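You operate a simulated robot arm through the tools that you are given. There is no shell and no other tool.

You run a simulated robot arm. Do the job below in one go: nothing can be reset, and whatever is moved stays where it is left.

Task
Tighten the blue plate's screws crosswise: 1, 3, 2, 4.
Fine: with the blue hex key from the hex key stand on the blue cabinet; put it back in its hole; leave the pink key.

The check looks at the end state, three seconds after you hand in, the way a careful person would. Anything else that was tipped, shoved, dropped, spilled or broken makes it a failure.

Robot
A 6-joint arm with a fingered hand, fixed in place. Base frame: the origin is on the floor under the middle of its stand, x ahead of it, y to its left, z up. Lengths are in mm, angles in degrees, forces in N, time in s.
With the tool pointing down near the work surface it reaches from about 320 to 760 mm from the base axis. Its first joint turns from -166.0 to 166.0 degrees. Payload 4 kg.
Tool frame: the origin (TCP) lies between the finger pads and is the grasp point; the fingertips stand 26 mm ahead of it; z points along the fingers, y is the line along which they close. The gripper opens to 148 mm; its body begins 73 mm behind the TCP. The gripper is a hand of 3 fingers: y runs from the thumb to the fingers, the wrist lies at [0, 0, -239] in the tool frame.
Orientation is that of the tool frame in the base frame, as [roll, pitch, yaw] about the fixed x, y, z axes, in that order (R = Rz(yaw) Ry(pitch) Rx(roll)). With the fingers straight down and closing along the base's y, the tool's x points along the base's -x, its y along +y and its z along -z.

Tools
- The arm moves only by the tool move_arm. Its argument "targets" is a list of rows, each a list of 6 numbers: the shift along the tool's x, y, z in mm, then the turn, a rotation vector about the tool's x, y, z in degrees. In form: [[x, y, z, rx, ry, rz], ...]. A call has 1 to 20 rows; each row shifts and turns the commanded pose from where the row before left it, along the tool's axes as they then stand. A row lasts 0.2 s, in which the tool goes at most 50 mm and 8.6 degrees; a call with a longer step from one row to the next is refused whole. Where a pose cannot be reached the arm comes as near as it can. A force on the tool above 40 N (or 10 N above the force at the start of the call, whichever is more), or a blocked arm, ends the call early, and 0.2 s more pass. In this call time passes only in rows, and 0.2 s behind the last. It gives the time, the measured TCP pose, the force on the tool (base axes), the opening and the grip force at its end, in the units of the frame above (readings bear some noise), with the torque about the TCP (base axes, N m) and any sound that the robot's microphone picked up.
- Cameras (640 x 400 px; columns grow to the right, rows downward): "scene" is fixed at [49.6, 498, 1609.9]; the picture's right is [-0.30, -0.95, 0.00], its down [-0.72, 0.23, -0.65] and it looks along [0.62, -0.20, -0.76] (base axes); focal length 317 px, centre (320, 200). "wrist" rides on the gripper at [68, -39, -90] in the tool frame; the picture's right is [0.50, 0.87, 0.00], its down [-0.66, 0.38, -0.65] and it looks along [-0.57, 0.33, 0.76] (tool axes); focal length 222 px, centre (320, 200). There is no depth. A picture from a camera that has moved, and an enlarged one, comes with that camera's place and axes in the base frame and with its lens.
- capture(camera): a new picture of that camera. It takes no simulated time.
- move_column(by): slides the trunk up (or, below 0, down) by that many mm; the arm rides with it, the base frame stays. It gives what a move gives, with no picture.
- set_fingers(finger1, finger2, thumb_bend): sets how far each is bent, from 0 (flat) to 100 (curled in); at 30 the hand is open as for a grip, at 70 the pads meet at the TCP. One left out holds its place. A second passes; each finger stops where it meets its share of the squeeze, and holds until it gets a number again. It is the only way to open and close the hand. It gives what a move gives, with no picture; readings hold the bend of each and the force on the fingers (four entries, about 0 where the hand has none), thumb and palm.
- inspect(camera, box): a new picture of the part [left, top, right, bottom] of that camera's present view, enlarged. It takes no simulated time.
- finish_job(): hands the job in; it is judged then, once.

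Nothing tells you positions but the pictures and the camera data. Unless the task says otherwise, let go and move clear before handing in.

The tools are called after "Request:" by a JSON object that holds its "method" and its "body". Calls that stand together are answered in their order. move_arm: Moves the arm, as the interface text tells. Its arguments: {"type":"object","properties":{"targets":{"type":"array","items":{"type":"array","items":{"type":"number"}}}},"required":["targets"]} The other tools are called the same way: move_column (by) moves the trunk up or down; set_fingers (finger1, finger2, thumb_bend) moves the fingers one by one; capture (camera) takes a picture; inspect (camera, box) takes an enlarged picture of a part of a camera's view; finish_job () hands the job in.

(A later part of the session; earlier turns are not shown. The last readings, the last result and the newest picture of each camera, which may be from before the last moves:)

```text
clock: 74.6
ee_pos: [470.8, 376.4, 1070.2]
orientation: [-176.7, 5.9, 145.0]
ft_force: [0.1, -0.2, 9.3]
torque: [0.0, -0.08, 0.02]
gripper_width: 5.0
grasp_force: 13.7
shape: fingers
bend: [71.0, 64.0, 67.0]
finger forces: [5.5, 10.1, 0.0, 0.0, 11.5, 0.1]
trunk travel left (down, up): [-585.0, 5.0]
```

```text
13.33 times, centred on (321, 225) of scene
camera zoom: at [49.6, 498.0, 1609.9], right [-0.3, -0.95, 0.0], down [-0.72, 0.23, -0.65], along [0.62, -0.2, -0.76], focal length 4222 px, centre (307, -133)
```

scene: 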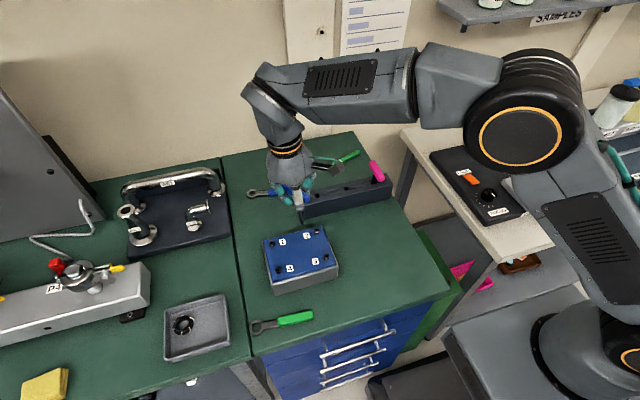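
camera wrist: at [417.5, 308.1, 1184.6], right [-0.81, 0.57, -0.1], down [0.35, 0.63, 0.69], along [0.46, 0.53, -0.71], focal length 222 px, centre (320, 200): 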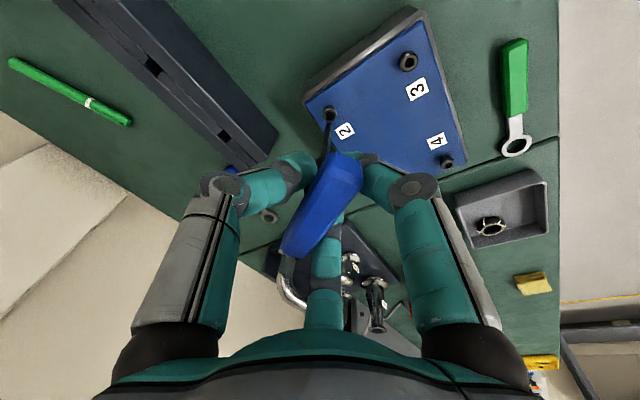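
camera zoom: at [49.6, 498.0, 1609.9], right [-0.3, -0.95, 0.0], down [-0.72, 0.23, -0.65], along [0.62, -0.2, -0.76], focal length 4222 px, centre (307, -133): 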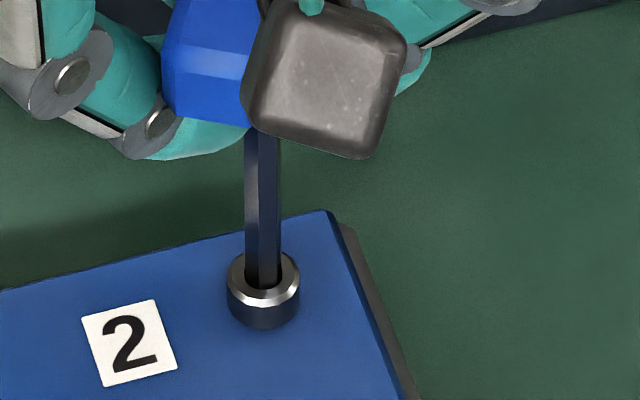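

Request:
{"method": "inspect", "body": {"camera": "wrist", "box": [270, 100, 370, 260]}}

```text
2.50 times, centred on (320, 180) of wrist
camera zoom: at [390.0, 392.7, 1155.5], right [0.09, 0.99, -0.1], down [0.72, 0.0, 0.69], along [0.69, -0.14, -0.71], focal length 555 px, centre (320, 250)
```

zoom: 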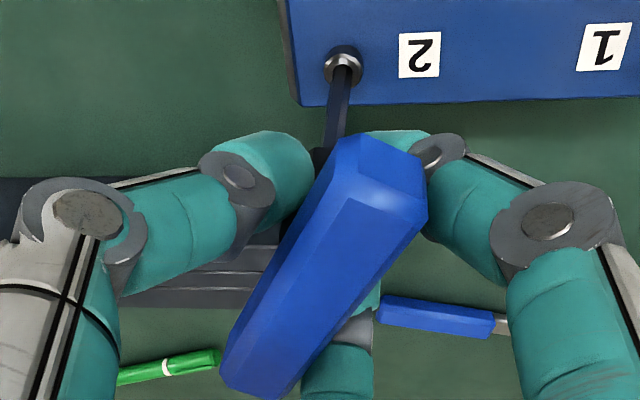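

Request:
{"method": "move_arm", "body": {"targets": [[0.07, 0.57, 0.05, 0.62, 0.34, 5.96], [0.07, 0.57, 0.05, 0.62, 0.34, 5.96], [0.07, 0.57, 0.05, 0.62, 0.34, 5.96], [0.07, 0.57, 0.05, 0.62, 0.34, 5.96], [0.07, 0.57, 0.05, 0.62, 0.34, 5.96]]}}

Request:
{"method": "inspect", "body": {"camera": "scene", "box": [306, 210, 336, 240]}}

Request:
{"method": "inspect", "body": {"camera": "wrist", "box": [270, 100, 370, 260]}}

```text
clock: 75.8
ee_pos: [473.7, 378.6, 1069.1]
orientation: [-176.7, 5.9, 115.0]
ft_force: [0.3, 0.9, 6.5]
torque: [-0.03, -0.03, 0.07]
gripper_width: 5.0
grasp_force: 12.7
shape: fingers
bend: [71.0, 64.0, 67.0]
finger forces: [5.3, 9.9, 0.0, 0.0, 11.4, 0.0]
trunk travel left (down, up): [-585.0, 5.0]
```

```text
13.33 times, centred on (321, 225) of scene
camera zoom: at [49.6, 498.0, 1609.9], right [-0.3, -0.95, 0.0], down [-0.72, 0.23, -0.65], along [0.62, -0.2, -0.76], focal length 4222 px, centre (307, -133)
```

zoom: 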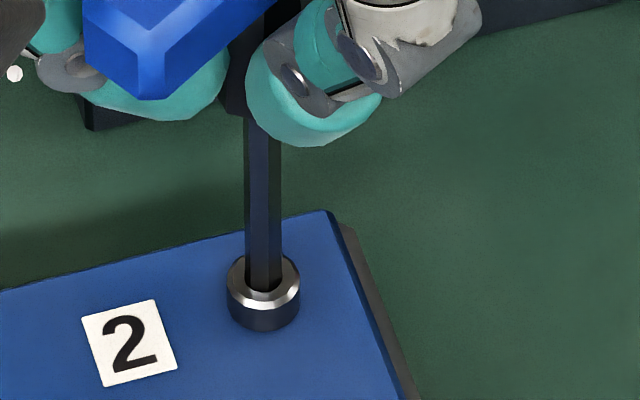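

```text
2.50 times, centred on (320, 180) of wrist
camera zoom: at [411.5, 434.0, 1154.9], right [0.57, 0.81, -0.1], down [0.63, -0.36, 0.69], along [0.53, -0.46, -0.71], focal length 555 px, centre (320, 250)
```

zoom: 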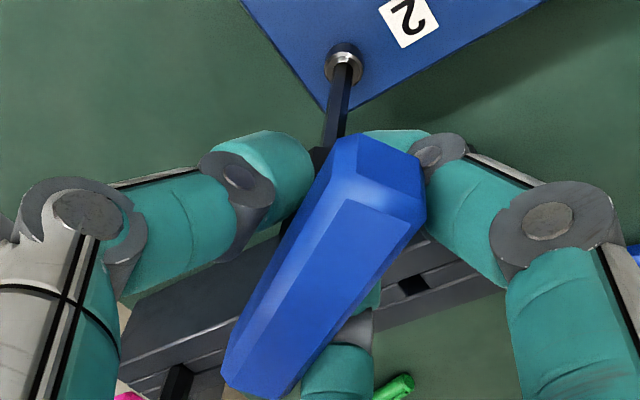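

Request:
{"method": "move_arm", "body": {"targets": [[0.07, 0.57, 0.05, 0.62, 0.34, 5.96], [0.07, 0.57, 0.05, 0.62, 0.34, 5.96], [0.07, 0.57, 0.05, 0.62, 0.34, 5.96], [0.07, 0.57, 0.05, 0.62, 0.34, 5.96], [0.07, 0.57, 0.05, 0.62, 0.34, 5.96]]}}

Request:
{"method": "inspect", "body": {"camera": "scene", "box": [306, 210, 336, 240]}}

Request:
{"method": "inspect", "body": {"camera": "wrist", "box": [270, 100, 370, 260]}}

```text
clock: 77.0
ee_pos: [476.3, 379.1, 1069.1]
orientation: [-176.6, 6.0, 85.1]
ft_force: [-0.2, 1.1, 4.7]
torque: [-0.02, -0.01, 0.06]
gripper_width: 5.1
grasp_force: 12.4
shape: fingers
bend: [71.0, 64.0, 67.0]
finger forces: [5.1, 10.0, 0.0, 0.0, 11.2, 0.1]
trunk travel left (down, up): [-585.0, 5.0]
```

```text
13.33 times, centred on (321, 225) of scene
camera zoom: at [49.6, 498.0, 1609.9], right [-0.3, -0.95, 0.0], down [-0.72, 0.23, -0.65], along [0.62, -0.2, -0.76], focal length 4222 px, centre (307, -133)
```

zoom: 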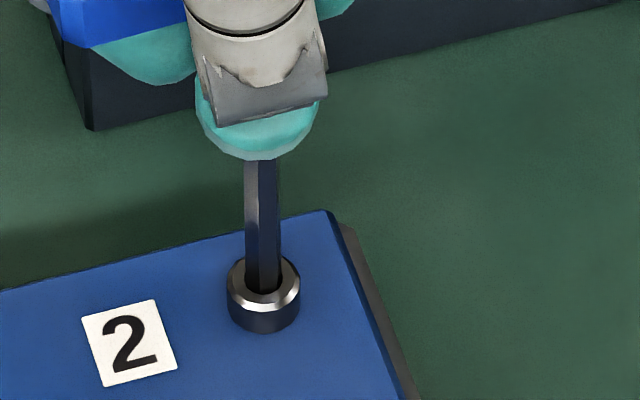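

```text
2.50 times, centred on (320, 180) of wrist
camera zoom: at [450.1, 459.6, 1154.2], right [0.9, 0.42, -0.1], down [0.36, -0.62, 0.7], along [0.23, -0.67, -0.71], focal length 555 px, centre (320, 250)
```

zoom: 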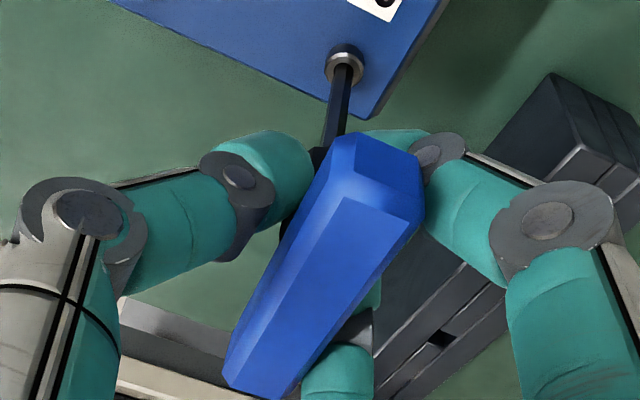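

Request:
{"method": "move_arm", "body": {"targets": [[0.07, 0.57, 0.15, 0.62, 0.34, 5.96], [0.07, 0.57, 0.15, 0.62, 0.34, 5.96], [0.07, 0.57, 0.1, 0.62, 0.34, 5.96], [0.07, 0.57, 0.1, 0.62, 0.34, 5.96], [0.07, 0.57, 0.1, 0.62, 0.34, 5.96]]}}

Request:
{"method": "inspect", "body": {"camera": "scene", "box": [306, 210, 336, 240]}}

Request:
{"method": "inspect", "body": {"camera": "wrist", "box": [270, 100, 370, 260]}}

```text
clock: 78.2
ee_pos: [480.0, 379.8, 1069.0]
orientation: [-176.6, 6.1, 55.0]
ft_force: [0.0, 0.4, 3.5]
torque: [0.0, 0.04, 0.1]
gripper_width: 4.5
grasp_force: 13.4
shape: fingers
bend: [67.0, 64.0, 67.0]
finger forces: [5.0, 10.0, 0.0, 0.1, 11.1, 0.1]
trunk travel left (down, up): [-585.0, 5.0]
```

```text
13.33 times, centred on (321, 225) of scene
camera zoom: at [49.6, 498.0, 1609.9], right [-0.3, -0.95, 0.0], down [-0.72, 0.23, -0.65], along [0.62, -0.2, -0.76], focal length 4222 px, centre (307, -133)
```

zoom: 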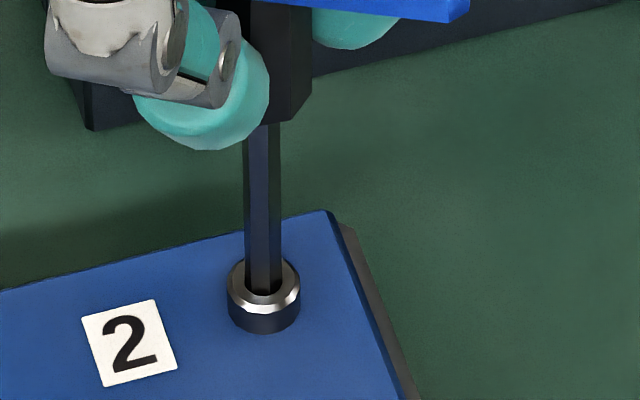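

```text
2.50 times, centred on (320, 180) of wrist
camera zoom: at [496.6, 462.1, 1153.7], right [0.99, -0.09, -0.1], down [0.01, -0.72, 0.7], along [-0.14, -0.69, -0.71], focal length 555 px, centre (320, 250)
```

zoom: 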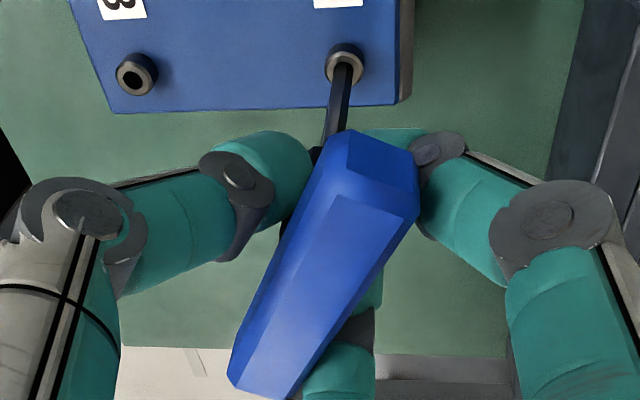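

Request:
{"method": "move_arm", "body": {"targets": [[0.07, 0.57, 0.2, 0.62, 0.34, 5.96], [0.07, 0.57, 0.2, 0.62, 0.34, 5.96]]}}

Request:
{"method": "move_arm", "body": {"targets": [[0.07, 0.57, 0.2, 0.62, 0.34, 5.96], [0.07, 0.57, 0.2, 0.62, 0.34, 5.96]]}}

Request:
{"method": "inspect", "body": {"camera": "scene", "box": [306, 210, 336, 240]}}

Request:
{"method": "inspect", "body": {"camera": "wrist", "box": [270, 100, 370, 260]}}

```text
clock: 78.8
ee_pos: [480.8, 379.1, 1069.3]
orientation: [-176.7, 5.9, 43.0]
ft_force: [-1.1, -0.3, 7.0]
torque: [0.0, 0.07, 0.15]
gripper_width: 4.4
grasp_force: 14.1
shape: fingers
bend: [71.0, 64.0, 67.0]
finger forces: [5.2, 11.2, 0.1, 0.0, 12.0, 0.0]
trunk travel left (down, up): [-585.0, 5.0]
```

```text
clock: 79.4
ee_pos: [482.2, 377.4, 1067.6]
orientation: [-176.7, 6.0, 31.2]
ft_force: [-0.7, 1.0, 10.2]
torque: [0.05, 0.14, 0.2]
gripper_width: 4.3
grasp_force: 15.2
shape: fingers
bend: [71.0, 64.0, 67.0]
finger forces: [5.8, 12.0, 0.0, 0.1, 13.1, 0.0]
trunk travel left (down, up): [-585.0, 5.0]
```

```text
13.33 times, centred on (321, 225) of scene
camera zoom: at [49.6, 498.0, 1609.9], right [-0.3, -0.95, 0.0], down [-0.72, 0.23, -0.65], along [0.62, -0.2, -0.76], focal length 4222 px, centre (307, -133)
```

zoom: 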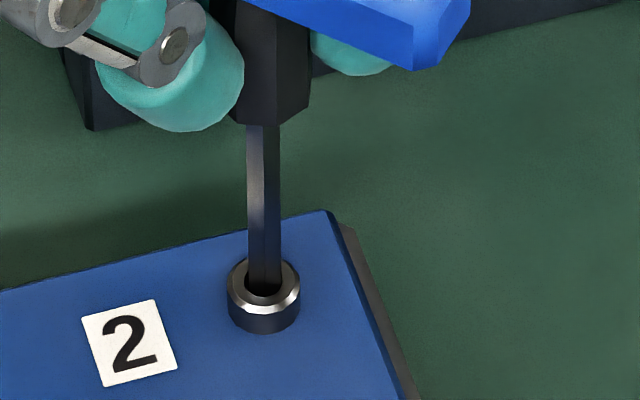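

```text
2.50 times, centred on (320, 180) of wrist
camera zoom: at [530.2, 446.4, 1152.9], right [0.87, -0.49, -0.1], down [-0.29, -0.66, 0.7], along [-0.41, -0.57, -0.71], focal length 555 px, centre (320, 250)
```

zoom: 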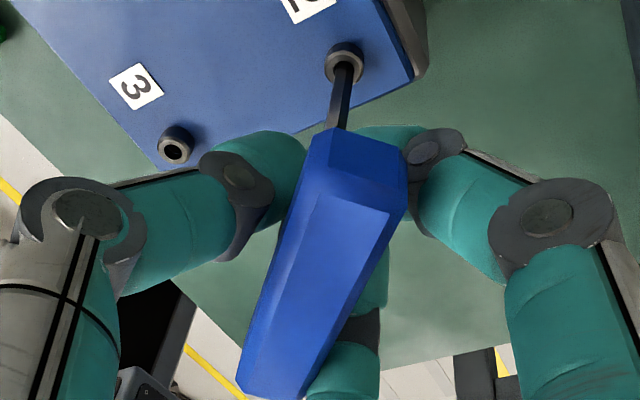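

Screw 2 is also on its stop at 0.2 N·m. I'll turn back to unload, then lift.

Request:
{"method": "move_arm", "body": {"targets": [[-0.13, -0.57, 0, -0.62, -0.34, -5.96], [-0.13, -0.57, 0, -0.62, -0.34, -5.96], [-0.13, -0.57, 0, -0.62, -0.34, -5.96], [-0.13, -0.57, -0.1, -0.62, -0.34, -5.96], [-0.13, -0.57, -0.1, -0.62, -0.34, -5.96]]}}

Request:
{"method": "move_arm", "body": {"targets": [[-0.13, -0.57, -0.2, -0.62, -0.34, -5.96]]}}

Request:
{"method": "inspect", "body": {"camera": "scene", "box": [306, 210, 336, 240]}}

```text
clock: 80.6
ee_pos: [480.1, 379.7, 1068.4]
orientation: [-176.7, 6.0, 61.4]
ft_force: [-0.2, -0.4, 9.7]
torque: [-0.06, -0.01, 0.02]
gripper_width: 4.3
grasp_force: 13.7
shape: fingers
bend: [71.0, 64.0, 67.0]
finger forces: [5.7, 10.3, 0.1, 0.0, 11.6, 0.0]
trunk travel left (down, up): [-585.0, 5.0]
```

```text
clock: 81.0
ee_pos: [479.0, 380.7, 1068.1]
orientation: [-176.7, 6.0, 67.2]
ft_force: [0.0, -0.5, 8.9]
torque: [-0.04, -0.01, -0.03]
gripper_width: 4.8
grasp_force: 13.8
shape: fingers
bend: [71.0, 64.0, 67.0]
finger forces: [5.7, 9.9, 0.1, 0.0, 11.7, 0.1]
trunk travel left (down, up): [-585.0, 5.0]
```

```text
13.33 times, centred on (321, 225) of scene
camera zoom: at [49.6, 498.0, 1609.9], right [-0.3, -0.95, 0.0], down [-0.72, 0.23, -0.65], along [0.62, -0.2, -0.76], focal length 4222 px, centre (307, -133)
```

zoom: 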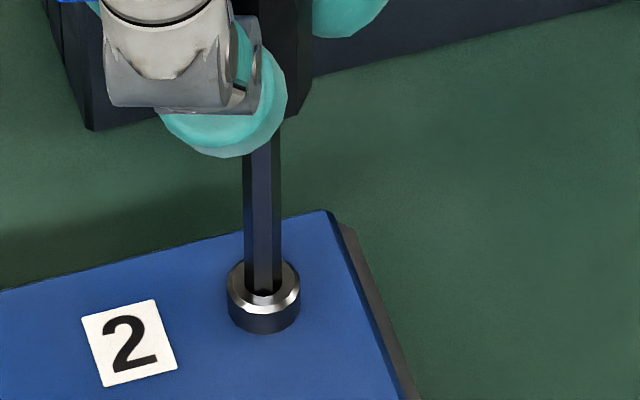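

Request:
{"method": "move_arm", "body": {"targets": [[-0.25, -0.14, -2.5, 0, 0, 0]]}}

Request:
{"method": "move_arm", "body": {"targets": [[-0.3, -0.17, -3, 0, 0, 0], [-0.3, -0.17, -3, 0, 0, 0]]}}

Request:
{"method": "inspect", "body": {"camera": "scene", "box": [306, 210, 336, 240]}}

```text
clock: 81.4
ee_pos: [478.9, 379.9, 1071.2]
orientation: [-176.6, 6.2, 67.3]
ft_force: [0.0, -0.1, -1.4]
torque: [0.0, -0.01, 0.01]
gripper_width: 4.7
grasp_force: 11.5
shape: fingers
bend: [67.0, 64.0, 67.0]
finger forces: [4.6, 8.9, 0.1, 0.0, 10.4, 0.0]
trunk travel left (down, up): [-585.0, 5.0]
```

```text
clock: 82.0
ee_pos: [478.9, 380.6, 1077.4]
orientation: [-176.5, 5.8, 67.1]
ft_force: [0.4, -0.2, -0.9]
torque: [0.0, -0.01, -0.01]
gripper_width: 4.9
grasp_force: 11.8
shape: fingers
bend: [67.0, 64.0, 67.0]
finger forces: [4.5, 8.3, 0.0, 0.0, 10.2, 0.1]
trunk travel left (down, up): [-585.0, 5.0]
```

```text
13.33 times, centred on (321, 225) of scene
camera zoom: at [49.6, 498.0, 1609.9], right [-0.3, -0.95, 0.0], down [-0.72, 0.23, -0.65], along [0.62, -0.2, -0.76], focal length 4222 px, centre (307, -133)
```

zoom: 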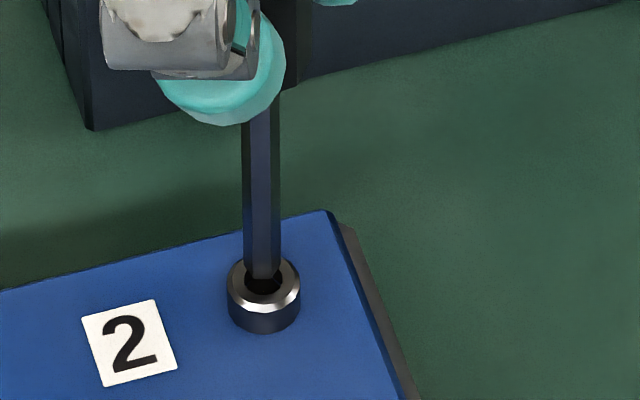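

Clear. I'll lift, rotate back in the air, and head for screw 4.

Request:
{"method": "move_arm", "body": {"targets": [[-1.6, -0.9, -15, 0, 0, 0], [-1.6, -0.9, -15, 0, 0, 0], [0, 0, 0, -0.89, -0.49, -8.44], [0, 0, 0, -0.89, -0.49, -8.44], [0, 0, 0, -0.89, -0.49, -8.44], [0, 0, 0, -0.89, -0.49, -8.44], [0, 0, 0, -0.89, -0.49, -8.44], [0, 0, 0, -0.89, -0.49, -8.44], [0, 0, 0, -0.89, -0.49, -8.44], [0, 0, 0, -0.89, -0.49, -8.44], [0, 0, 0, -0.89, -0.49, -8.44], [0, 0, 0, -0.89, -0.49, -8.44], [0, 0, 0, -0.89, -0.49, -8.44], [0, 0, 0, -0.89, -0.49, -8.44], [0, 0, 0, -0.89, -0.49, -8.44], [0, 0, 0, -0.89, -0.49, -8.44], [0, 0, 0, -0.89, -0.49, -8.44], [0, 0, 0, -0.89, -0.49, -8.44]]}}

Request:
{"method": "inspect", "body": {"camera": "scene", "box": [300, 200, 340, 240]}}

Request:
{"method": "inspect", "body": {"camera": "wrist", "box": [270, 100, 370, 260]}}

```text
clock: 85.8
ee_pos: [479.5, 379.5, 1107.1]
orientation: [-176.8, 5.9, -156.7]
ft_force: [0.0, 0.2, -0.1]
torque: [-0.01, 0.03, 0.02]
gripper_width: 4.8
grasp_force: 11.3
shape: fingers
bend: [67.0, 64.0, 67.0]
finger forces: [4.5, 8.4, 0.0, 0.0, 10.2, 0.0]
trunk travel left (down, up): [-585.0, 5.0]
```

```text
10.00 times, centred on (320, 220) of scene
camera zoom: at [49.6, 498.0, 1609.9], right [-0.3, -0.95, 0.0], down [-0.72, 0.23, -0.65], along [0.62, -0.2, -0.76], focal length 3167 px, centre (320, 0)
```

zoom: 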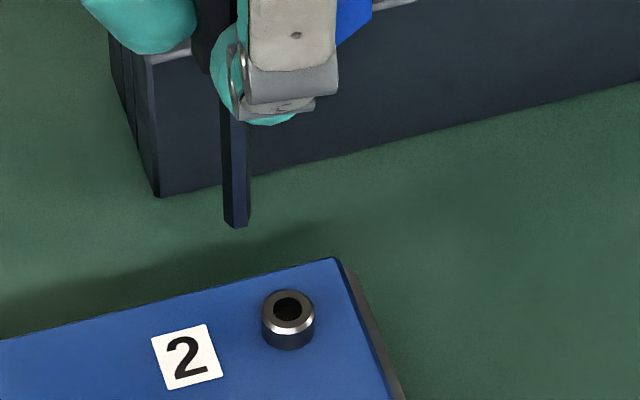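

```text
2.50 times, centred on (320, 180) of wrist
camera zoom: at [421.8, 319.4, 1191.5], right [-0.79, 0.6, -0.1], down [0.37, 0.61, 0.7], along [0.48, 0.51, -0.71], focal length 555 px, centre (320, 250)
```

zoom: 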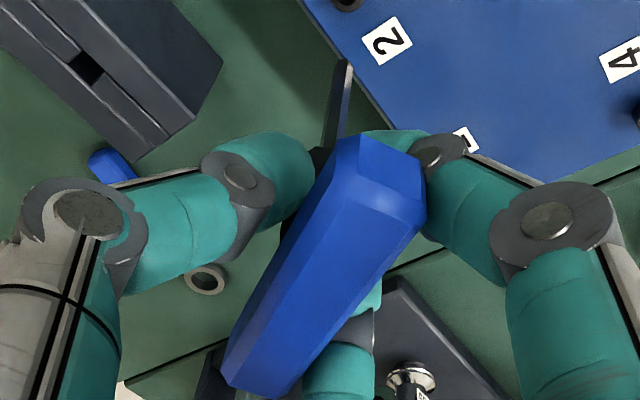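

Request:
{"method": "move_arm", "body": {"targets": [[11.9, 41.6, 0.5, 0, 0, 0], [11.9, 41.6, 0.5, 0, 0, 0], [11.9, 41.6, 0.5, 0, 0, 0]]}}

Request:
{"method": "capture", "body": {"camera": "wrist"}}

Request:
{"method": "inspect", "body": {"camera": "scene", "box": [264, 250, 290, 276]}}

Request:
{"method": "inspect", "body": {"camera": "wrist", "box": [310, 100, 342, 132]}}

```text
clock: 86.6
ee_pos: [397.2, 479.5, 1093.6]
orientation: [-176.7, 5.9, -157.0]
ft_force: [-0.1, -0.2, -0.1]
torque: [0.0, -0.01, -0.02]
gripper_width: 4.8
grasp_force: 11.8
shape: fingers
bend: [67.0, 64.0, 67.0]
finger forces: [4.4, 8.7, 0.1, 0.0, 10.3, 0.0]
trunk travel left (down, up): [-585.0, 5.0]
```

```text
taken
camera wrist: at [340.0, 419.6, 1177.8], right [-0.79, 0.6, -0.1], down [0.38, 0.61, 0.7], along [0.48, 0.51, -0.71], focal length 222 px, centre (320, 200)
```

wrist: 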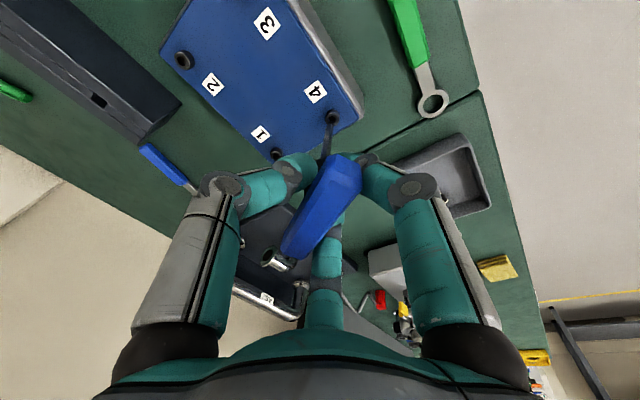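

```text
15.38 times, centred on (277, 263) of scene
camera zoom: at [49.6, 498.0, 1609.9], right [-0.3, -0.95, 0.0], down [-0.72, 0.23, -0.65], along [0.62, -0.2, -0.76], focal length 4872 px, centre (982, -769)
```

zoom: 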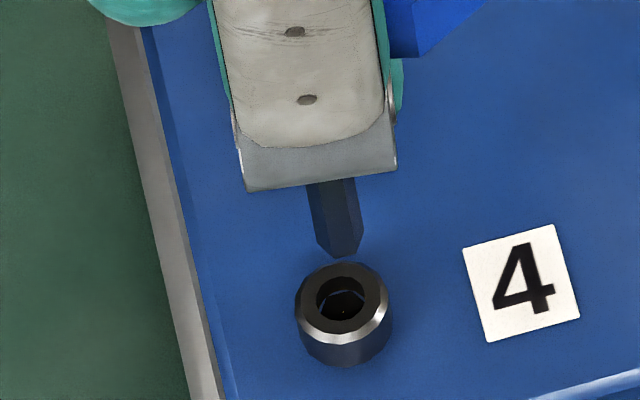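

```text
12.50 times, centred on (326, 116) of wrist
camera zoom: at [340.0, 419.6, 1177.8], right [-0.79, 0.6, -0.1], down [0.38, 0.61, 0.7], along [0.48, 0.51, -0.71], focal length 2776 px, centre (245, 1250)
```

zoom: 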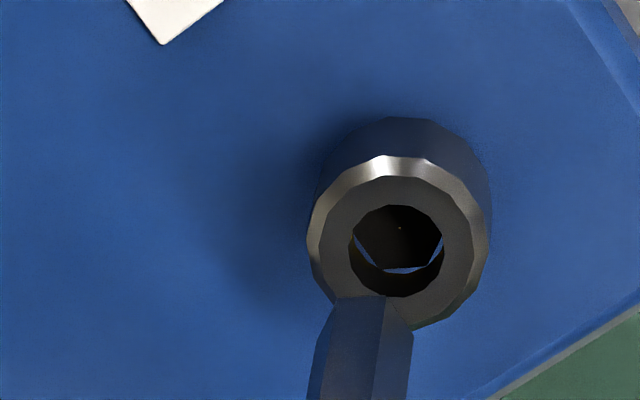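

Request:
{"method": "move_arm", "body": {"targets": [[0.3, 1.15, 4.4, 0, 0, 0], [0.3, 1.15, 4.4, 0, 0, 0]]}}

Request:
{"method": "inspect", "body": {"camera": "wrist", "box": [316, 110, 336, 130]}}

Request:
{"method": "inspect", "body": {"camera": "scene", "box": [266, 256, 286, 276]}}

```text
clock: 87.2
ee_pos: [396.6, 482.6, 1084.5]
orientation: [-176.6, 6.0, -156.9]
ft_force: [0.4, 0.5, -1.4]
torque: [0.01, 0.02, -0.01]
gripper_width: 4.7
grasp_force: 11.6
shape: fingers
bend: [67.0, 64.0, 67.0]
finger forces: [4.5, 8.6, 0.0, 0.1, 10.3, 0.0]
trunk travel left (down, up): [-585.0, 5.0]
```

```text
16.00 times, centred on (326, 120) of wrist
camera zoom: at [339.4, 421.5, 1169.1], right [-0.79, 0.6, -0.1], down [0.38, 0.61, 0.7], along [0.48, 0.51, -0.71], focal length 3554 px, centre (224, 1480)
```

zoom: 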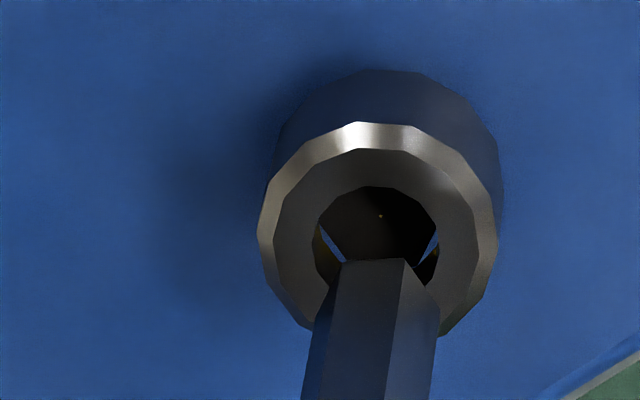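

```text
16.00 times, centred on (276, 266) of scene
camera zoom: at [49.6, 498.0, 1609.9], right [-0.3, -0.95, 0.0], down [-0.72, 0.23, -0.65], along [0.62, -0.2, -0.76], focal length 5067 px, centre (1024, -856)
```

zoom: 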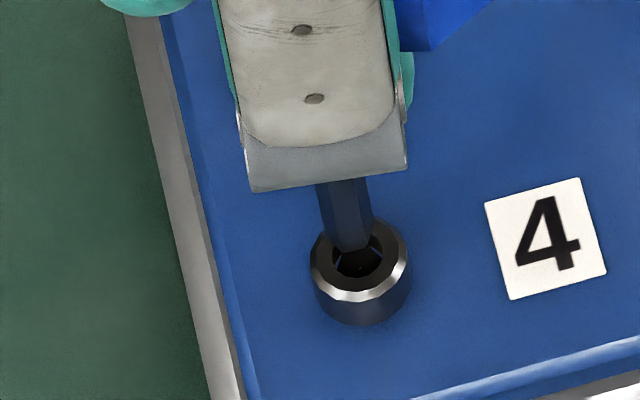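

Request:
{"method": "move_arm", "body": {"targets": [[0.45, -0.1, 4.5, 0, 0, 0]]}}

Request:
{"method": "inspect", "body": {"camera": "wrist", "box": [316, 110, 336, 130]}}

Request:
{"method": "inspect", "body": {"camera": "scene", "box": [266, 256, 286, 276]}}

```text
clock: 87.6
ee_pos: [397.0, 483.5, 1079.7]
orientation: [-176.7, 6.0, -156.8]
ft_force: [-0.4, -0.3, -1.4]
torque: [0.03, -0.01, -0.02]
gripper_width: 4.6
grasp_force: 11.9
shape: fingers
bend: [67.0, 64.0, 67.0]
finger forces: [4.4, 8.6, 0.0, 0.0, 10.3, 0.0]
trunk travel left (down, up): [-585.0, 5.0]
```

```text
16.00 times, centred on (326, 120) of wrist
camera zoom: at [339.9, 421.2, 1164.5], right [-0.79, 0.6, -0.1], down [0.38, 0.61, 0.7], along [0.48, 0.51, -0.71], focal length 3554 px, centre (224, 1480)
```

zoom: 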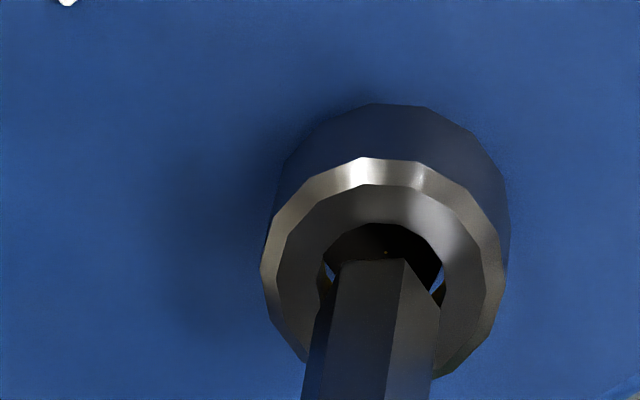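

```text
16.00 times, centred on (276, 266) of scene
camera zoom: at [49.6, 498.0, 1609.9], right [-0.3, -0.95, 0.0], down [-0.72, 0.23, -0.65], along [0.62, -0.2, -0.76], focal length 5067 px, centre (1024, -856)
```

zoom: 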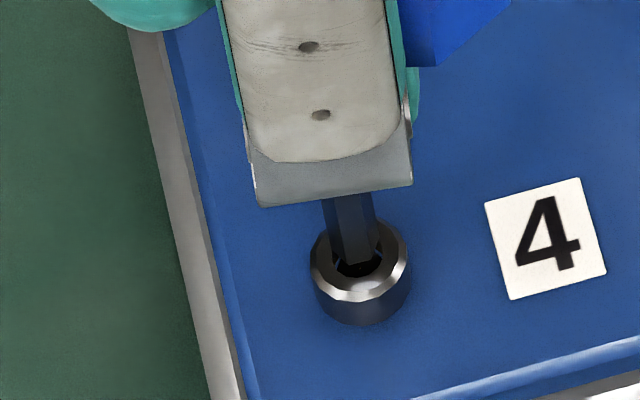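

Request:
{"method": "move_arm", "body": {"targets": [[0.3, 0.15, 1.8, 0, 0, 0], [0.2, 0.1, 1.8, 0, 0, 0]]}}

Request:
{"method": "inspect", "body": {"camera": "wrist", "box": [316, 110, 336, 130]}}

Request:
{"method": "inspect", "body": {"camera": "scene", "box": [266, 256, 286, 276]}}

```text
clock: 88.2
ee_pos: [397.4, 483.1, 1076.7]
orientation: [-176.6, 6.0, -156.9]
ft_force: [1.1, -0.5, -0.7]
torque: [0.01, -0.01, -0.02]
gripper_width: 4.7
grasp_force: 12.0
shape: fingers
bend: [67.0, 64.0, 67.0]
finger forces: [4.5, 8.6, 0.1, 0.0, 10.3, 0.1]
trunk travel left (down, up): [-585.0, 5.0]
```

```text
16.00 times, centred on (326, 120) of wrist
camera zoom: at [340.4, 421.1, 1161.3], right [-0.79, 0.6, -0.1], down [0.38, 0.61, 0.7], along [0.48, 0.51, -0.71], focal length 3554 px, centre (224, 1480)
```

zoom: 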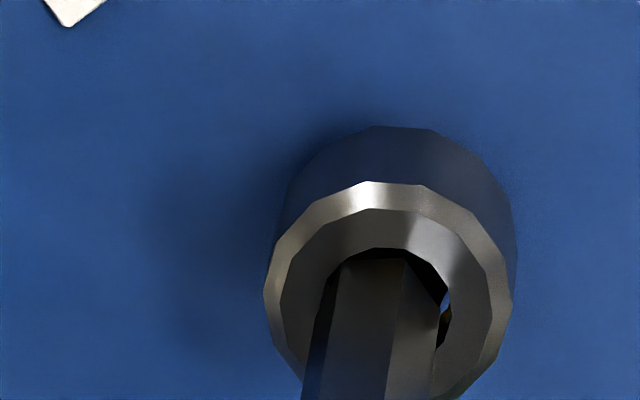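

```text
16.00 times, centred on (276, 266) of scene
camera zoom: at [49.6, 498.0, 1609.9], right [-0.3, -0.95, 0.0], down [-0.72, 0.23, -0.65], along [0.62, -0.2, -0.76], focal length 5067 px, centre (1024, -856)
```

zoom: 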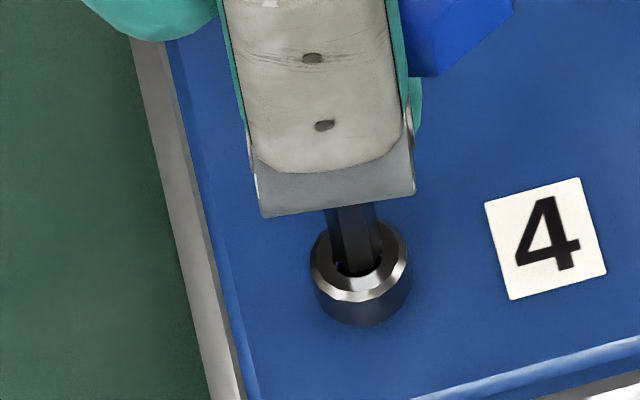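

Request:
{"method": "move_arm", "body": {"targets": [[0.35, 0.52, 0.2, 0, 0, 0]]}}

Request:
{"method": "inspect", "body": {"camera": "wrist", "box": [316, 110, 336, 130]}}

Request:
{"method": "inspect", "body": {"camera": "scene", "box": [266, 256, 286, 276]}}

```text
clock: 88.6
ee_pos: [396.1, 483.2, 1076.8]
orientation: [-176.6, 6.1, -156.8]
ft_force: [0.0, -0.3, -0.6]
torque: [0.04, 0.0, 0.04]
gripper_width: 4.8
grasp_force: 12.1
shape: fingers
bend: [67.0, 64.0, 67.0]
finger forces: [4.5, 8.7, 0.0, 0.0, 10.4, 0.1]
trunk travel left (down, up): [-585.0, 5.0]
```

```text
16.00 times, centred on (326, 120) of wrist
camera zoom: at [340.2, 421.2, 1161.6], right [-0.79, 0.6, -0.1], down [0.38, 0.61, 0.7], along [0.48, 0.51, -0.71], focal length 3554 px, centre (224, 1480)
```

zoom: 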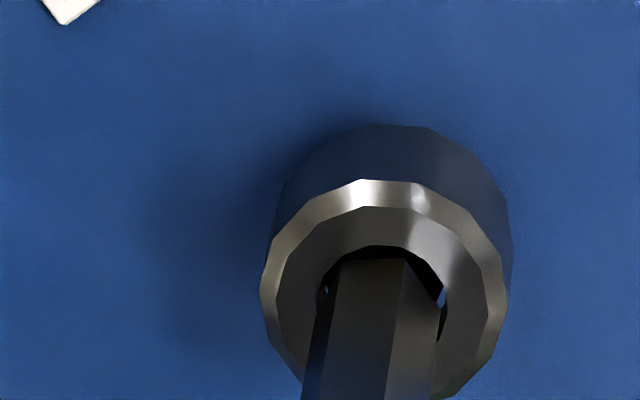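

```text
16.00 times, centred on (276, 266) of scene
camera zoom: at [49.6, 498.0, 1609.9], right [-0.3, -0.95, 0.0], down [-0.72, 0.23, -0.65], along [0.62, -0.2, -0.76], focal length 5067 px, centre (1024, -856)
```

zoom: 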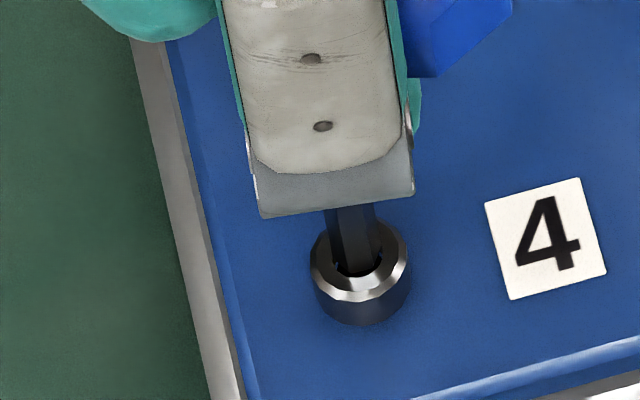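

Request:
{"method": "move_arm", "body": {"targets": [[0.37, 0.34, 1.45, 0, 0, 0]]}}

Request:
{"method": "inspect", "body": {"camera": "wrist", "box": [316, 110, 336, 130]}}

Request:
{"method": "inspect", "body": {"camera": "scene", "box": [266, 256, 286, 276]}}

```text
clock: 89.0
ee_pos: [395.7, 482.2, 1075.0]
orientation: [-176.7, 6.1, -156.8]
ft_force: [0.4, -0.5, -1.6]
torque: [-0.07, 0.03, 0.01]
gripper_width: 5.0
grasp_force: 11.6
shape: fingers
bend: [67.0, 64.0, 67.0]
finger forces: [4.5, 8.5, 0.0, 0.1, 10.4, 0.1]
trunk travel left (down, up): [-585.0, 5.0]
```

```text
16.00 times, centred on (326, 120) of wrist
camera zoom: at [339.7, 421.7, 1159.6], right [-0.79, 0.6, -0.1], down [0.38, 0.61, 0.7], along [0.48, 0.51, -0.71], focal length 3554 px, centre (224, 1480)
```

zoom: 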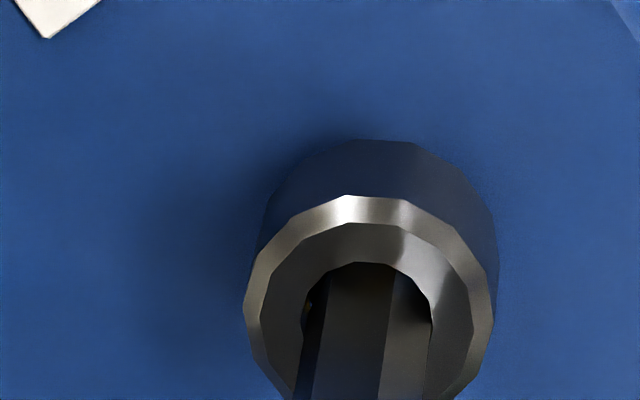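

```text
16.00 times, centred on (276, 266) of scene
camera zoom: at [49.6, 498.0, 1609.9], right [-0.3, -0.95, 0.0], down [-0.72, 0.23, -0.65], along [0.62, -0.2, -0.76], focal length 5067 px, centre (1024, -856)
```

zoom: 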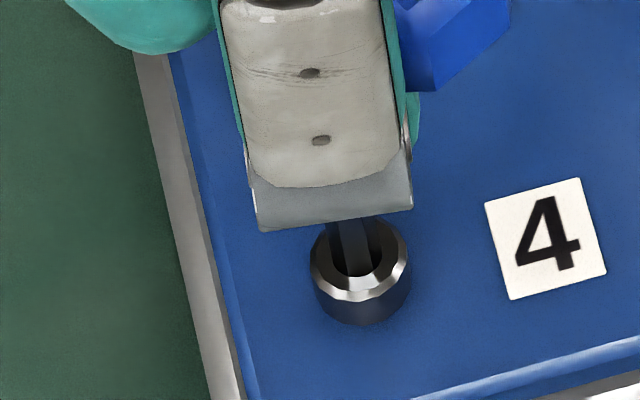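

Request:
{"method": "move_arm", "body": {"targets": [[0.05, 0, 1, 0, 0, 0], [0.05, 0, 1, 0, 0, 0]]}}

Request:
{"method": "move_arm", "body": {"targets": [[0.1, 0.06, 1, 0, 0, 0]]}}

Request:
{"method": "inspect", "body": {"camera": "wrist", "box": [316, 110, 336, 130]}}

Request:
{"method": "inspect", "body": {"camera": "scene", "box": [266, 256, 286, 276]}}

```text
clock: 89.6
ee_pos: [397.5, 482.0, 1074.0]
orientation: [-176.7, 6.1, -156.8]
ft_force: [-0.4, -0.8, -0.7]
torque: [0.0, 0.01, 0.0]
gripper_width: 4.7
grasp_force: 11.8
shape: fingers
bend: [67.0, 64.0, 67.0]
finger forces: [4.5, 8.4, 0.0, 0.1, 10.3, 0.0]
trunk travel left (down, up): [-585.0, 5.0]
```

```text
clock: 90.0
ee_pos: [397.7, 482.6, 1072.7]
orientation: [-176.7, 6.0, -156.8]
ft_force: [0.0, 0.3, 0.0]
torque: [0.01, -0.03, 0.0]
gripper_width: 5.1
grasp_force: 11.5
shape: fingers
bend: [67.0, 64.0, 67.0]
finger forces: [4.7, 8.6, 0.0, 0.0, 10.4, 0.0]
trunk travel left (down, up): [-585.0, 5.0]
```

```text
16.00 times, centred on (326, 120) of wrist
camera zoom: at [339.8, 421.6, 1157.9], right [-0.79, 0.6, -0.1], down [0.37, 0.61, 0.7], along [0.48, 0.51, -0.71], focal length 3554 px, centre (224, 1480)
```

zoom: 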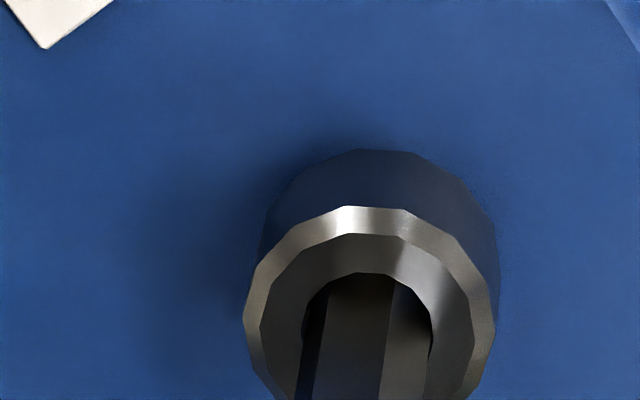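

```text
16.00 times, centred on (276, 266) of scene
camera zoom: at [49.6, 498.0, 1609.9], right [-0.3, -0.95, 0.0], down [-0.72, 0.23, -0.65], along [0.62, -0.2, -0.76], focal length 5067 px, centre (1024, -856)
```

zoom: 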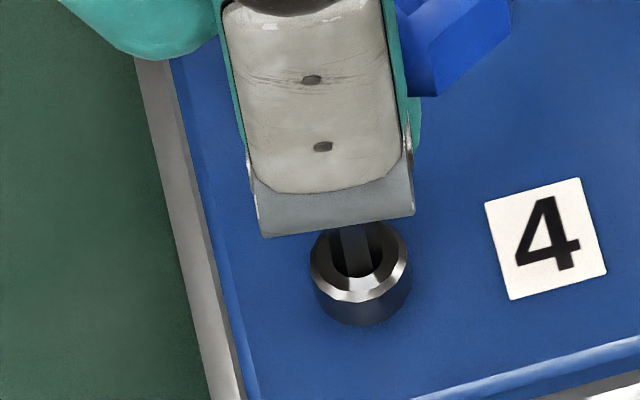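

Request:
{"method": "move_arm", "body": {"targets": [[0.1, 0.06, 1, 0, 0, 0], [0.05, 0.03, 0.5, 0, 0, 0]]}}

```text
clock: 90.6
ee_pos: [397.4, 481.9, 1072.0]
orientation: [-176.8, 6.1, -156.8]
ft_force: [-0.2, -0.2, 8.1]
torque: [0.03, -0.09, -0.01]
gripper_width: 4.3
grasp_force: 13.2
shape: fingers
bend: [67.0, 64.0, 67.0]
finger forces: [5.3, 9.2, 0.0, 0.0, 11.4, 0.0]
trunk travel left (down, up): [-585.0, 5.0]
```

It's seated at 8 N. I'll turn screw 4 clockwise.

Request:
{"method": "move_arm", "body": {"targets": [[0.07, 0.57, 0.0, 0.62, 0.34, 5.96], [0.07, 0.57, 0.0, 0.62, 0.34, 5.96], [0.07, 0.57, 0.0, 0.62, 0.34, 5.96], [0.07, 0.57, 0.05, 0.62, 0.34, 5.96], [0.07, 0.57, 0.05, 0.62, 0.34, 5.96], [0.07, 0.57, 0.05, 0.62, 0.34, 5.96], [0.07, 0.57, 0.05, 0.62, 0.34, 5.96], [0.07, 0.57, 0.05, 0.62, 0.34, 5.96], [0.07, 0.57, 0.05, 0.62, 0.34, 5.96], [0.07, 0.57, 0.05, 0.62, 0.34, 5.96]]}}

Request:
{"method": "inspect", "body": {"camera": "wrist", "box": [306, 112, 346, 136]}}

Request:
{"method": "inspect", "body": {"camera": "scene", "box": [260, 246, 290, 276]}}

```text
clock: 92.8
ee_pos: [395.8, 489.1, 1071.3]
orientation: [-176.8, 5.9, 143.0]
ft_force: [0.2, -0.7, 3.6]
torque: [-0.06, -0.07, 0.01]
gripper_width: 4.3
grasp_force: 12.9
shape: fingers
bend: [71.0, 64.0, 67.0]
finger forces: [5.2, 9.7, 0.0, 0.0, 11.4, 0.0]
trunk travel left (down, up): [-585.0, 5.0]
```

```text
16.00 times, centred on (326, 124) of wrist
camera zoom: at [314.8, 508.1, 1155.4], right [0.13, 0.99, -0.1], down [0.72, -0.02, 0.7], along [0.69, -0.16, -0.71], focal length 3554 px, centre (224, 1416)
```

zoom: 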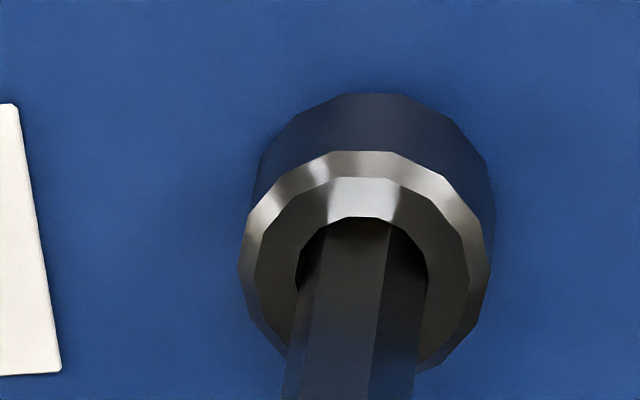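

```text
13.33 times, centred on (275, 261) of scene
camera zoom: at [49.6, 498.0, 1609.9], right [-0.3, -0.95, 0.0], down [-0.72, 0.23, -0.65], along [0.62, -0.2, -0.76], focal length 4222 px, centre (920, -613)
```

zoom: 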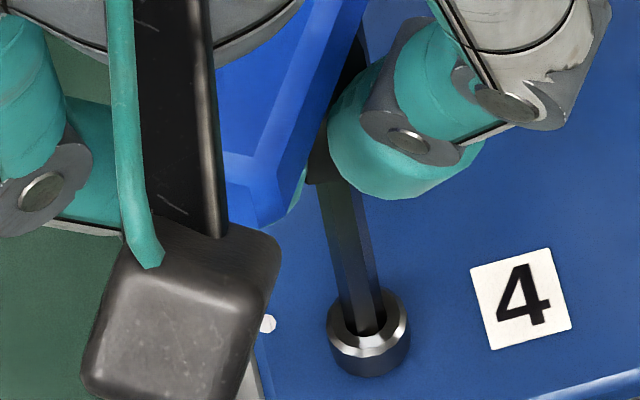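

Request:
{"method": "move_arm", "body": {"targets": [[0.07, 0.57, 0.1, 0.62, 0.34, 5.96], [0.07, 0.57, 0.1, 0.62, 0.34, 5.96], [0.07, 0.57, 0.1, 0.62, 0.34, 5.96], [0.07, 0.57, 0.1, 0.62, 0.34, 5.96], [0.07, 0.57, 0.1, 0.62, 0.34, 5.96]]}}

Request:
{"method": "inspect", "body": {"camera": "scene", "box": [260, 246, 290, 276]}}

Request:
{"method": "inspect", "body": {"camera": "wrist", "box": [306, 112, 346, 136]}}

```text
clock: 94.0
ee_pos: [398.3, 491.0, 1068.9]
orientation: [-176.9, 5.9, 113.0]
ft_force: [0.0, 0.8, 8.4]
torque: [0.0, -0.03, 0.02]
gripper_width: 4.4
grasp_force: 13.5
shape: fingers
bend: [71.0, 64.0, 67.0]
finger forces: [5.4, 9.9, 0.0, 0.0, 11.6, 0.0]
trunk travel left (down, up): [-585.0, 5.0]
```

```text
13.33 times, centred on (275, 261) of scene
camera zoom: at [49.6, 498.0, 1609.9], right [-0.3, -0.95, 0.0], down [-0.72, 0.23, -0.65], along [0.62, -0.2, -0.76], focal length 4222 px, centre (920, -613)
```

zoom: 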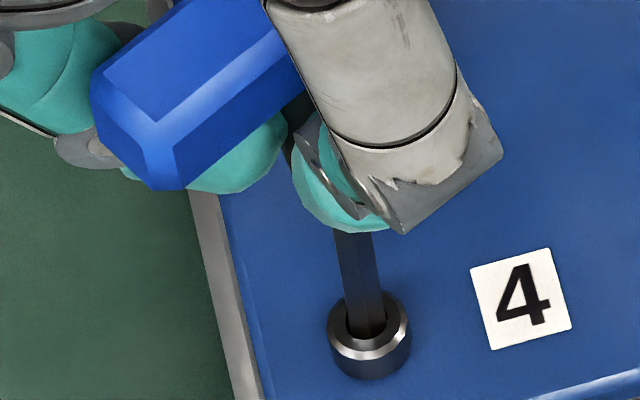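

```text
16.00 times, centred on (326, 124) of wrist
camera zoom: at [337.3, 547.5, 1154.2], right [0.6, 0.79, -0.1], down [0.61, -0.38, 0.7], along [0.51, -0.48, -0.71], focal length 3554 px, centre (224, 1416)
```

zoom: 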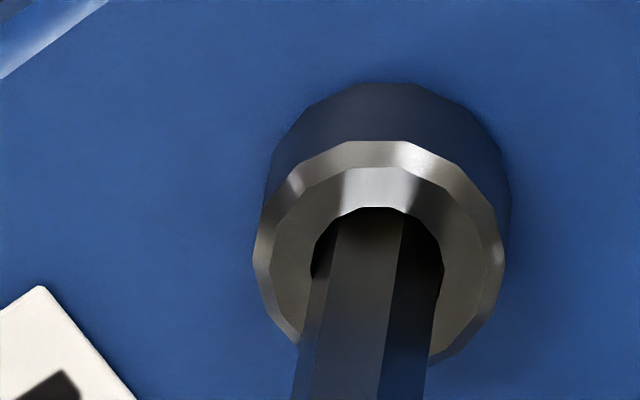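

Request:
{"method": "move_arm", "body": {"targets": [[0.07, 0.57, 0.05, 0.62, 0.34, 5.96], [0.07, 0.57, 0.05, 0.62, 0.34, 5.96], [0.07, 0.57, 0.05, 0.62, 0.34, 5.96], [0.07, 0.57, 0.05, 0.62, 0.34, 5.96], [0.07, 0.57, 0.05, 0.62, 0.34, 5.96]]}}

Request:
{"method": "inspect", "body": {"camera": "scene", "box": [260, 246, 290, 276]}}

Request:
{"method": "inspect", "body": {"camera": "wrist", "box": [270, 100, 370, 260]}}

```text
clock: 95.2
ee_pos: [400.8, 490.2, 1068.0]
orientation: [-176.8, 5.9, 83.0]
ft_force: [-0.8, 0.6, 6.0]
torque: [-0.02, -0.01, 0.04]
gripper_width: 4.1
grasp_force: 12.3
shape: fingers
bend: [71.0, 64.0, 67.0]
finger forces: [4.9, 9.8, 0.0, 0.0, 11.4, 0.0]
trunk travel left (down, up): [-585.0, 5.0]
```

```text
13.33 times, centred on (275, 261) of scene
camera zoom: at [49.6, 498.0, 1609.9], right [-0.3, -0.95, 0.0], down [-0.72, 0.23, -0.65], along [0.62, -0.2, -0.76], focal length 4222 px, centre (920, -613)
```

zoom: 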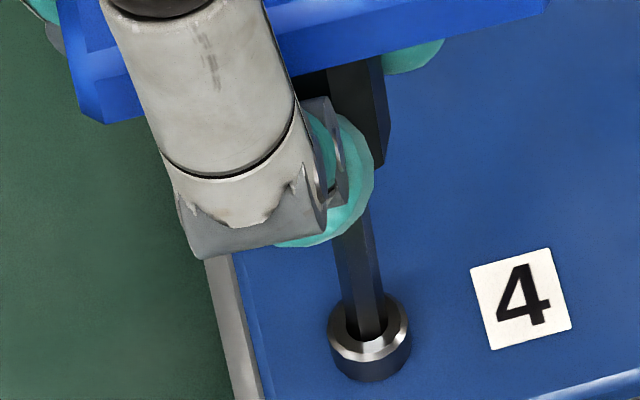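

```text
2.50 times, centred on (320, 180) of wrist
camera zoom: at [377.0, 571.7, 1153.7], right [0.92, 0.38, -0.1], down [0.34, -0.63, 0.7], along [0.2, -0.67, -0.71], focal length 555 px, centre (320, 250)
```

zoom: 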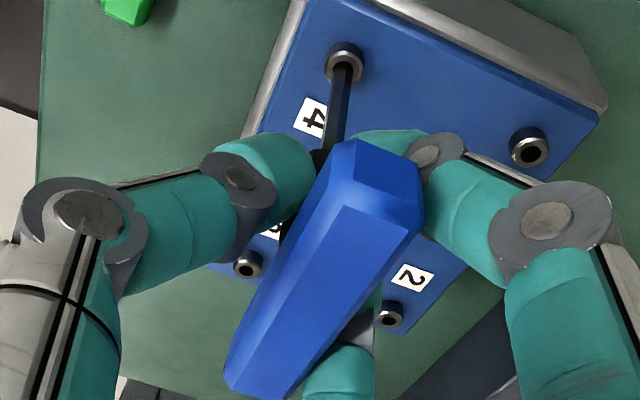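

Request:
{"method": "move_arm", "body": {"targets": [[0.07, 0.57, 0.15, 0.62, 0.34, 5.96], [0.07, 0.57, 0.15, 0.62, 0.34, 5.96], [0.07, 0.57, 0.1, 0.62, 0.34, 5.96], [0.07, 0.57, 0.1, 0.62, 0.34, 5.96], [0.07, 0.57, 0.1, 0.62, 0.34, 5.96]]}}

Request:
{"method": "move_arm", "body": {"targets": [[0.07, 0.57, 0.2, 0.62, 0.34, 5.96], [0.07, 0.57, 0.2, 0.62, 0.34, 5.96]]}}

Request:
{"method": "inspect", "body": {"camera": "scene", "box": [260, 246, 290, 276]}}

Request:
{"method": "inspect", "body": {"camera": "wrist", "box": [270, 100, 370, 260]}}

```text
clock: 96.4
ee_pos: [402.9, 491.5, 1068.1]
orientation: [-176.8, 5.8, 53.1]
ft_force: [-0.6, 0.5, 8.0]
torque: [-0.08, 0.06, 0.11]
gripper_width: 3.7
grasp_force: 13.7
shape: fingers
bend: [71.0, 64.0, 67.0]
finger forces: [4.9, 10.6, 0.0, 0.1, 11.9, 0.0]
trunk travel left (down, up): [-585.0, 5.0]
```

```text
clock: 97.0
ee_pos: [405.2, 490.1, 1068.2]
orientation: [-176.8, 5.8, 41.0]
ft_force: [-1.2, 0.9, 8.8]
torque: [0.01, 0.14, 0.2]
gripper_width: 3.7
grasp_force: 14.6
shape: fingers
bend: [71.0, 64.0, 67.0]
finger forces: [5.1, 11.5, 0.0, 0.0, 12.5, 0.0]
trunk travel left (down, up): [-585.0, 5.0]
```

```text
13.33 times, centred on (275, 261) of scene
camera zoom: at [49.6, 498.0, 1609.9], right [-0.3, -0.95, 0.0], down [-0.72, 0.23, -0.65], along [0.62, -0.2, -0.76], focal length 4222 px, centre (920, -613)
```

zoom: 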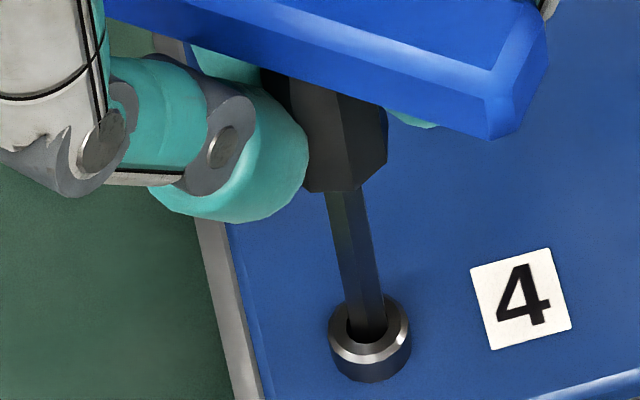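

```text
2.50 times, centred on (320, 180) of wrist
camera zoom: at [440.7, 566.4, 1152.7], right [0.94, -0.33, -0.1], down [-0.17, -0.7, 0.69], along [-0.3, -0.64, -0.71], focal length 555 px, centre (320, 250)
```

zoom: 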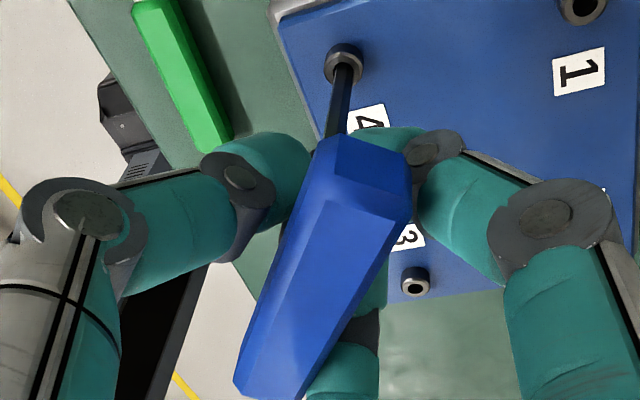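

Request:
{"method": "move_arm", "body": {"targets": [[0.07, 0.57, 0.1, 0.62, 0.34, 5.96]]}}

Request:
{"method": "move_arm", "body": {"targets": [[-0.13, -0.57, 0, -0.62, -0.34, -5.96], [-0.13, -0.57, 0, -0.62, -0.34, -5.96], [-0.13, -0.57, 0, -0.62, -0.34, -5.96], [-0.13, -0.57, -0.1, -0.62, -0.34, -5.96]]}}

Request:
{"method": "inspect", "body": {"camera": "scene", "box": [260, 246, 290, 276]}}

```text
clock: 97.4
ee_pos: [404.6, 489.6, 1068.0]
orientation: [-176.7, 5.8, 35.0]
ft_force: [-0.9, 0.1, 10.0]
torque: [0.05, 0.11, 0.18]
gripper_width: 4.0
grasp_force: 14.9
shape: fingers
bend: [71.0, 64.0, 67.0]
finger forces: [5.1, 11.8, 0.1, 0.0, 13.1, 0.0]
trunk travel left (down, up): [-585.0, 5.0]
```

```text
clock: 98.4
ee_pos: [403.5, 491.9, 1068.4]
orientation: [-176.8, 5.8, 59.2]
ft_force: [0.0, -0.9, 7.7]
torque: [-0.08, 0.0, 0.03]
gripper_width: 3.9
grasp_force: 13.3
shape: fingers
bend: [71.0, 64.0, 67.0]
finger forces: [5.1, 10.3, 0.1, 0.0, 11.8, 0.1]
trunk travel left (down, up): [-585.0, 5.0]
```

```text
13.33 times, centred on (275, 261) of scene
camera zoom: at [49.6, 498.0, 1609.9], right [-0.3, -0.95, 0.0], down [-0.72, 0.23, -0.65], along [0.62, -0.2, -0.76], focal length 4222 px, centre (920, -613)
```

zoom: 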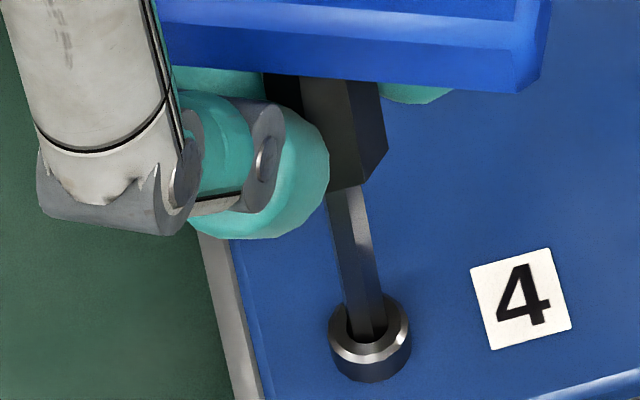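

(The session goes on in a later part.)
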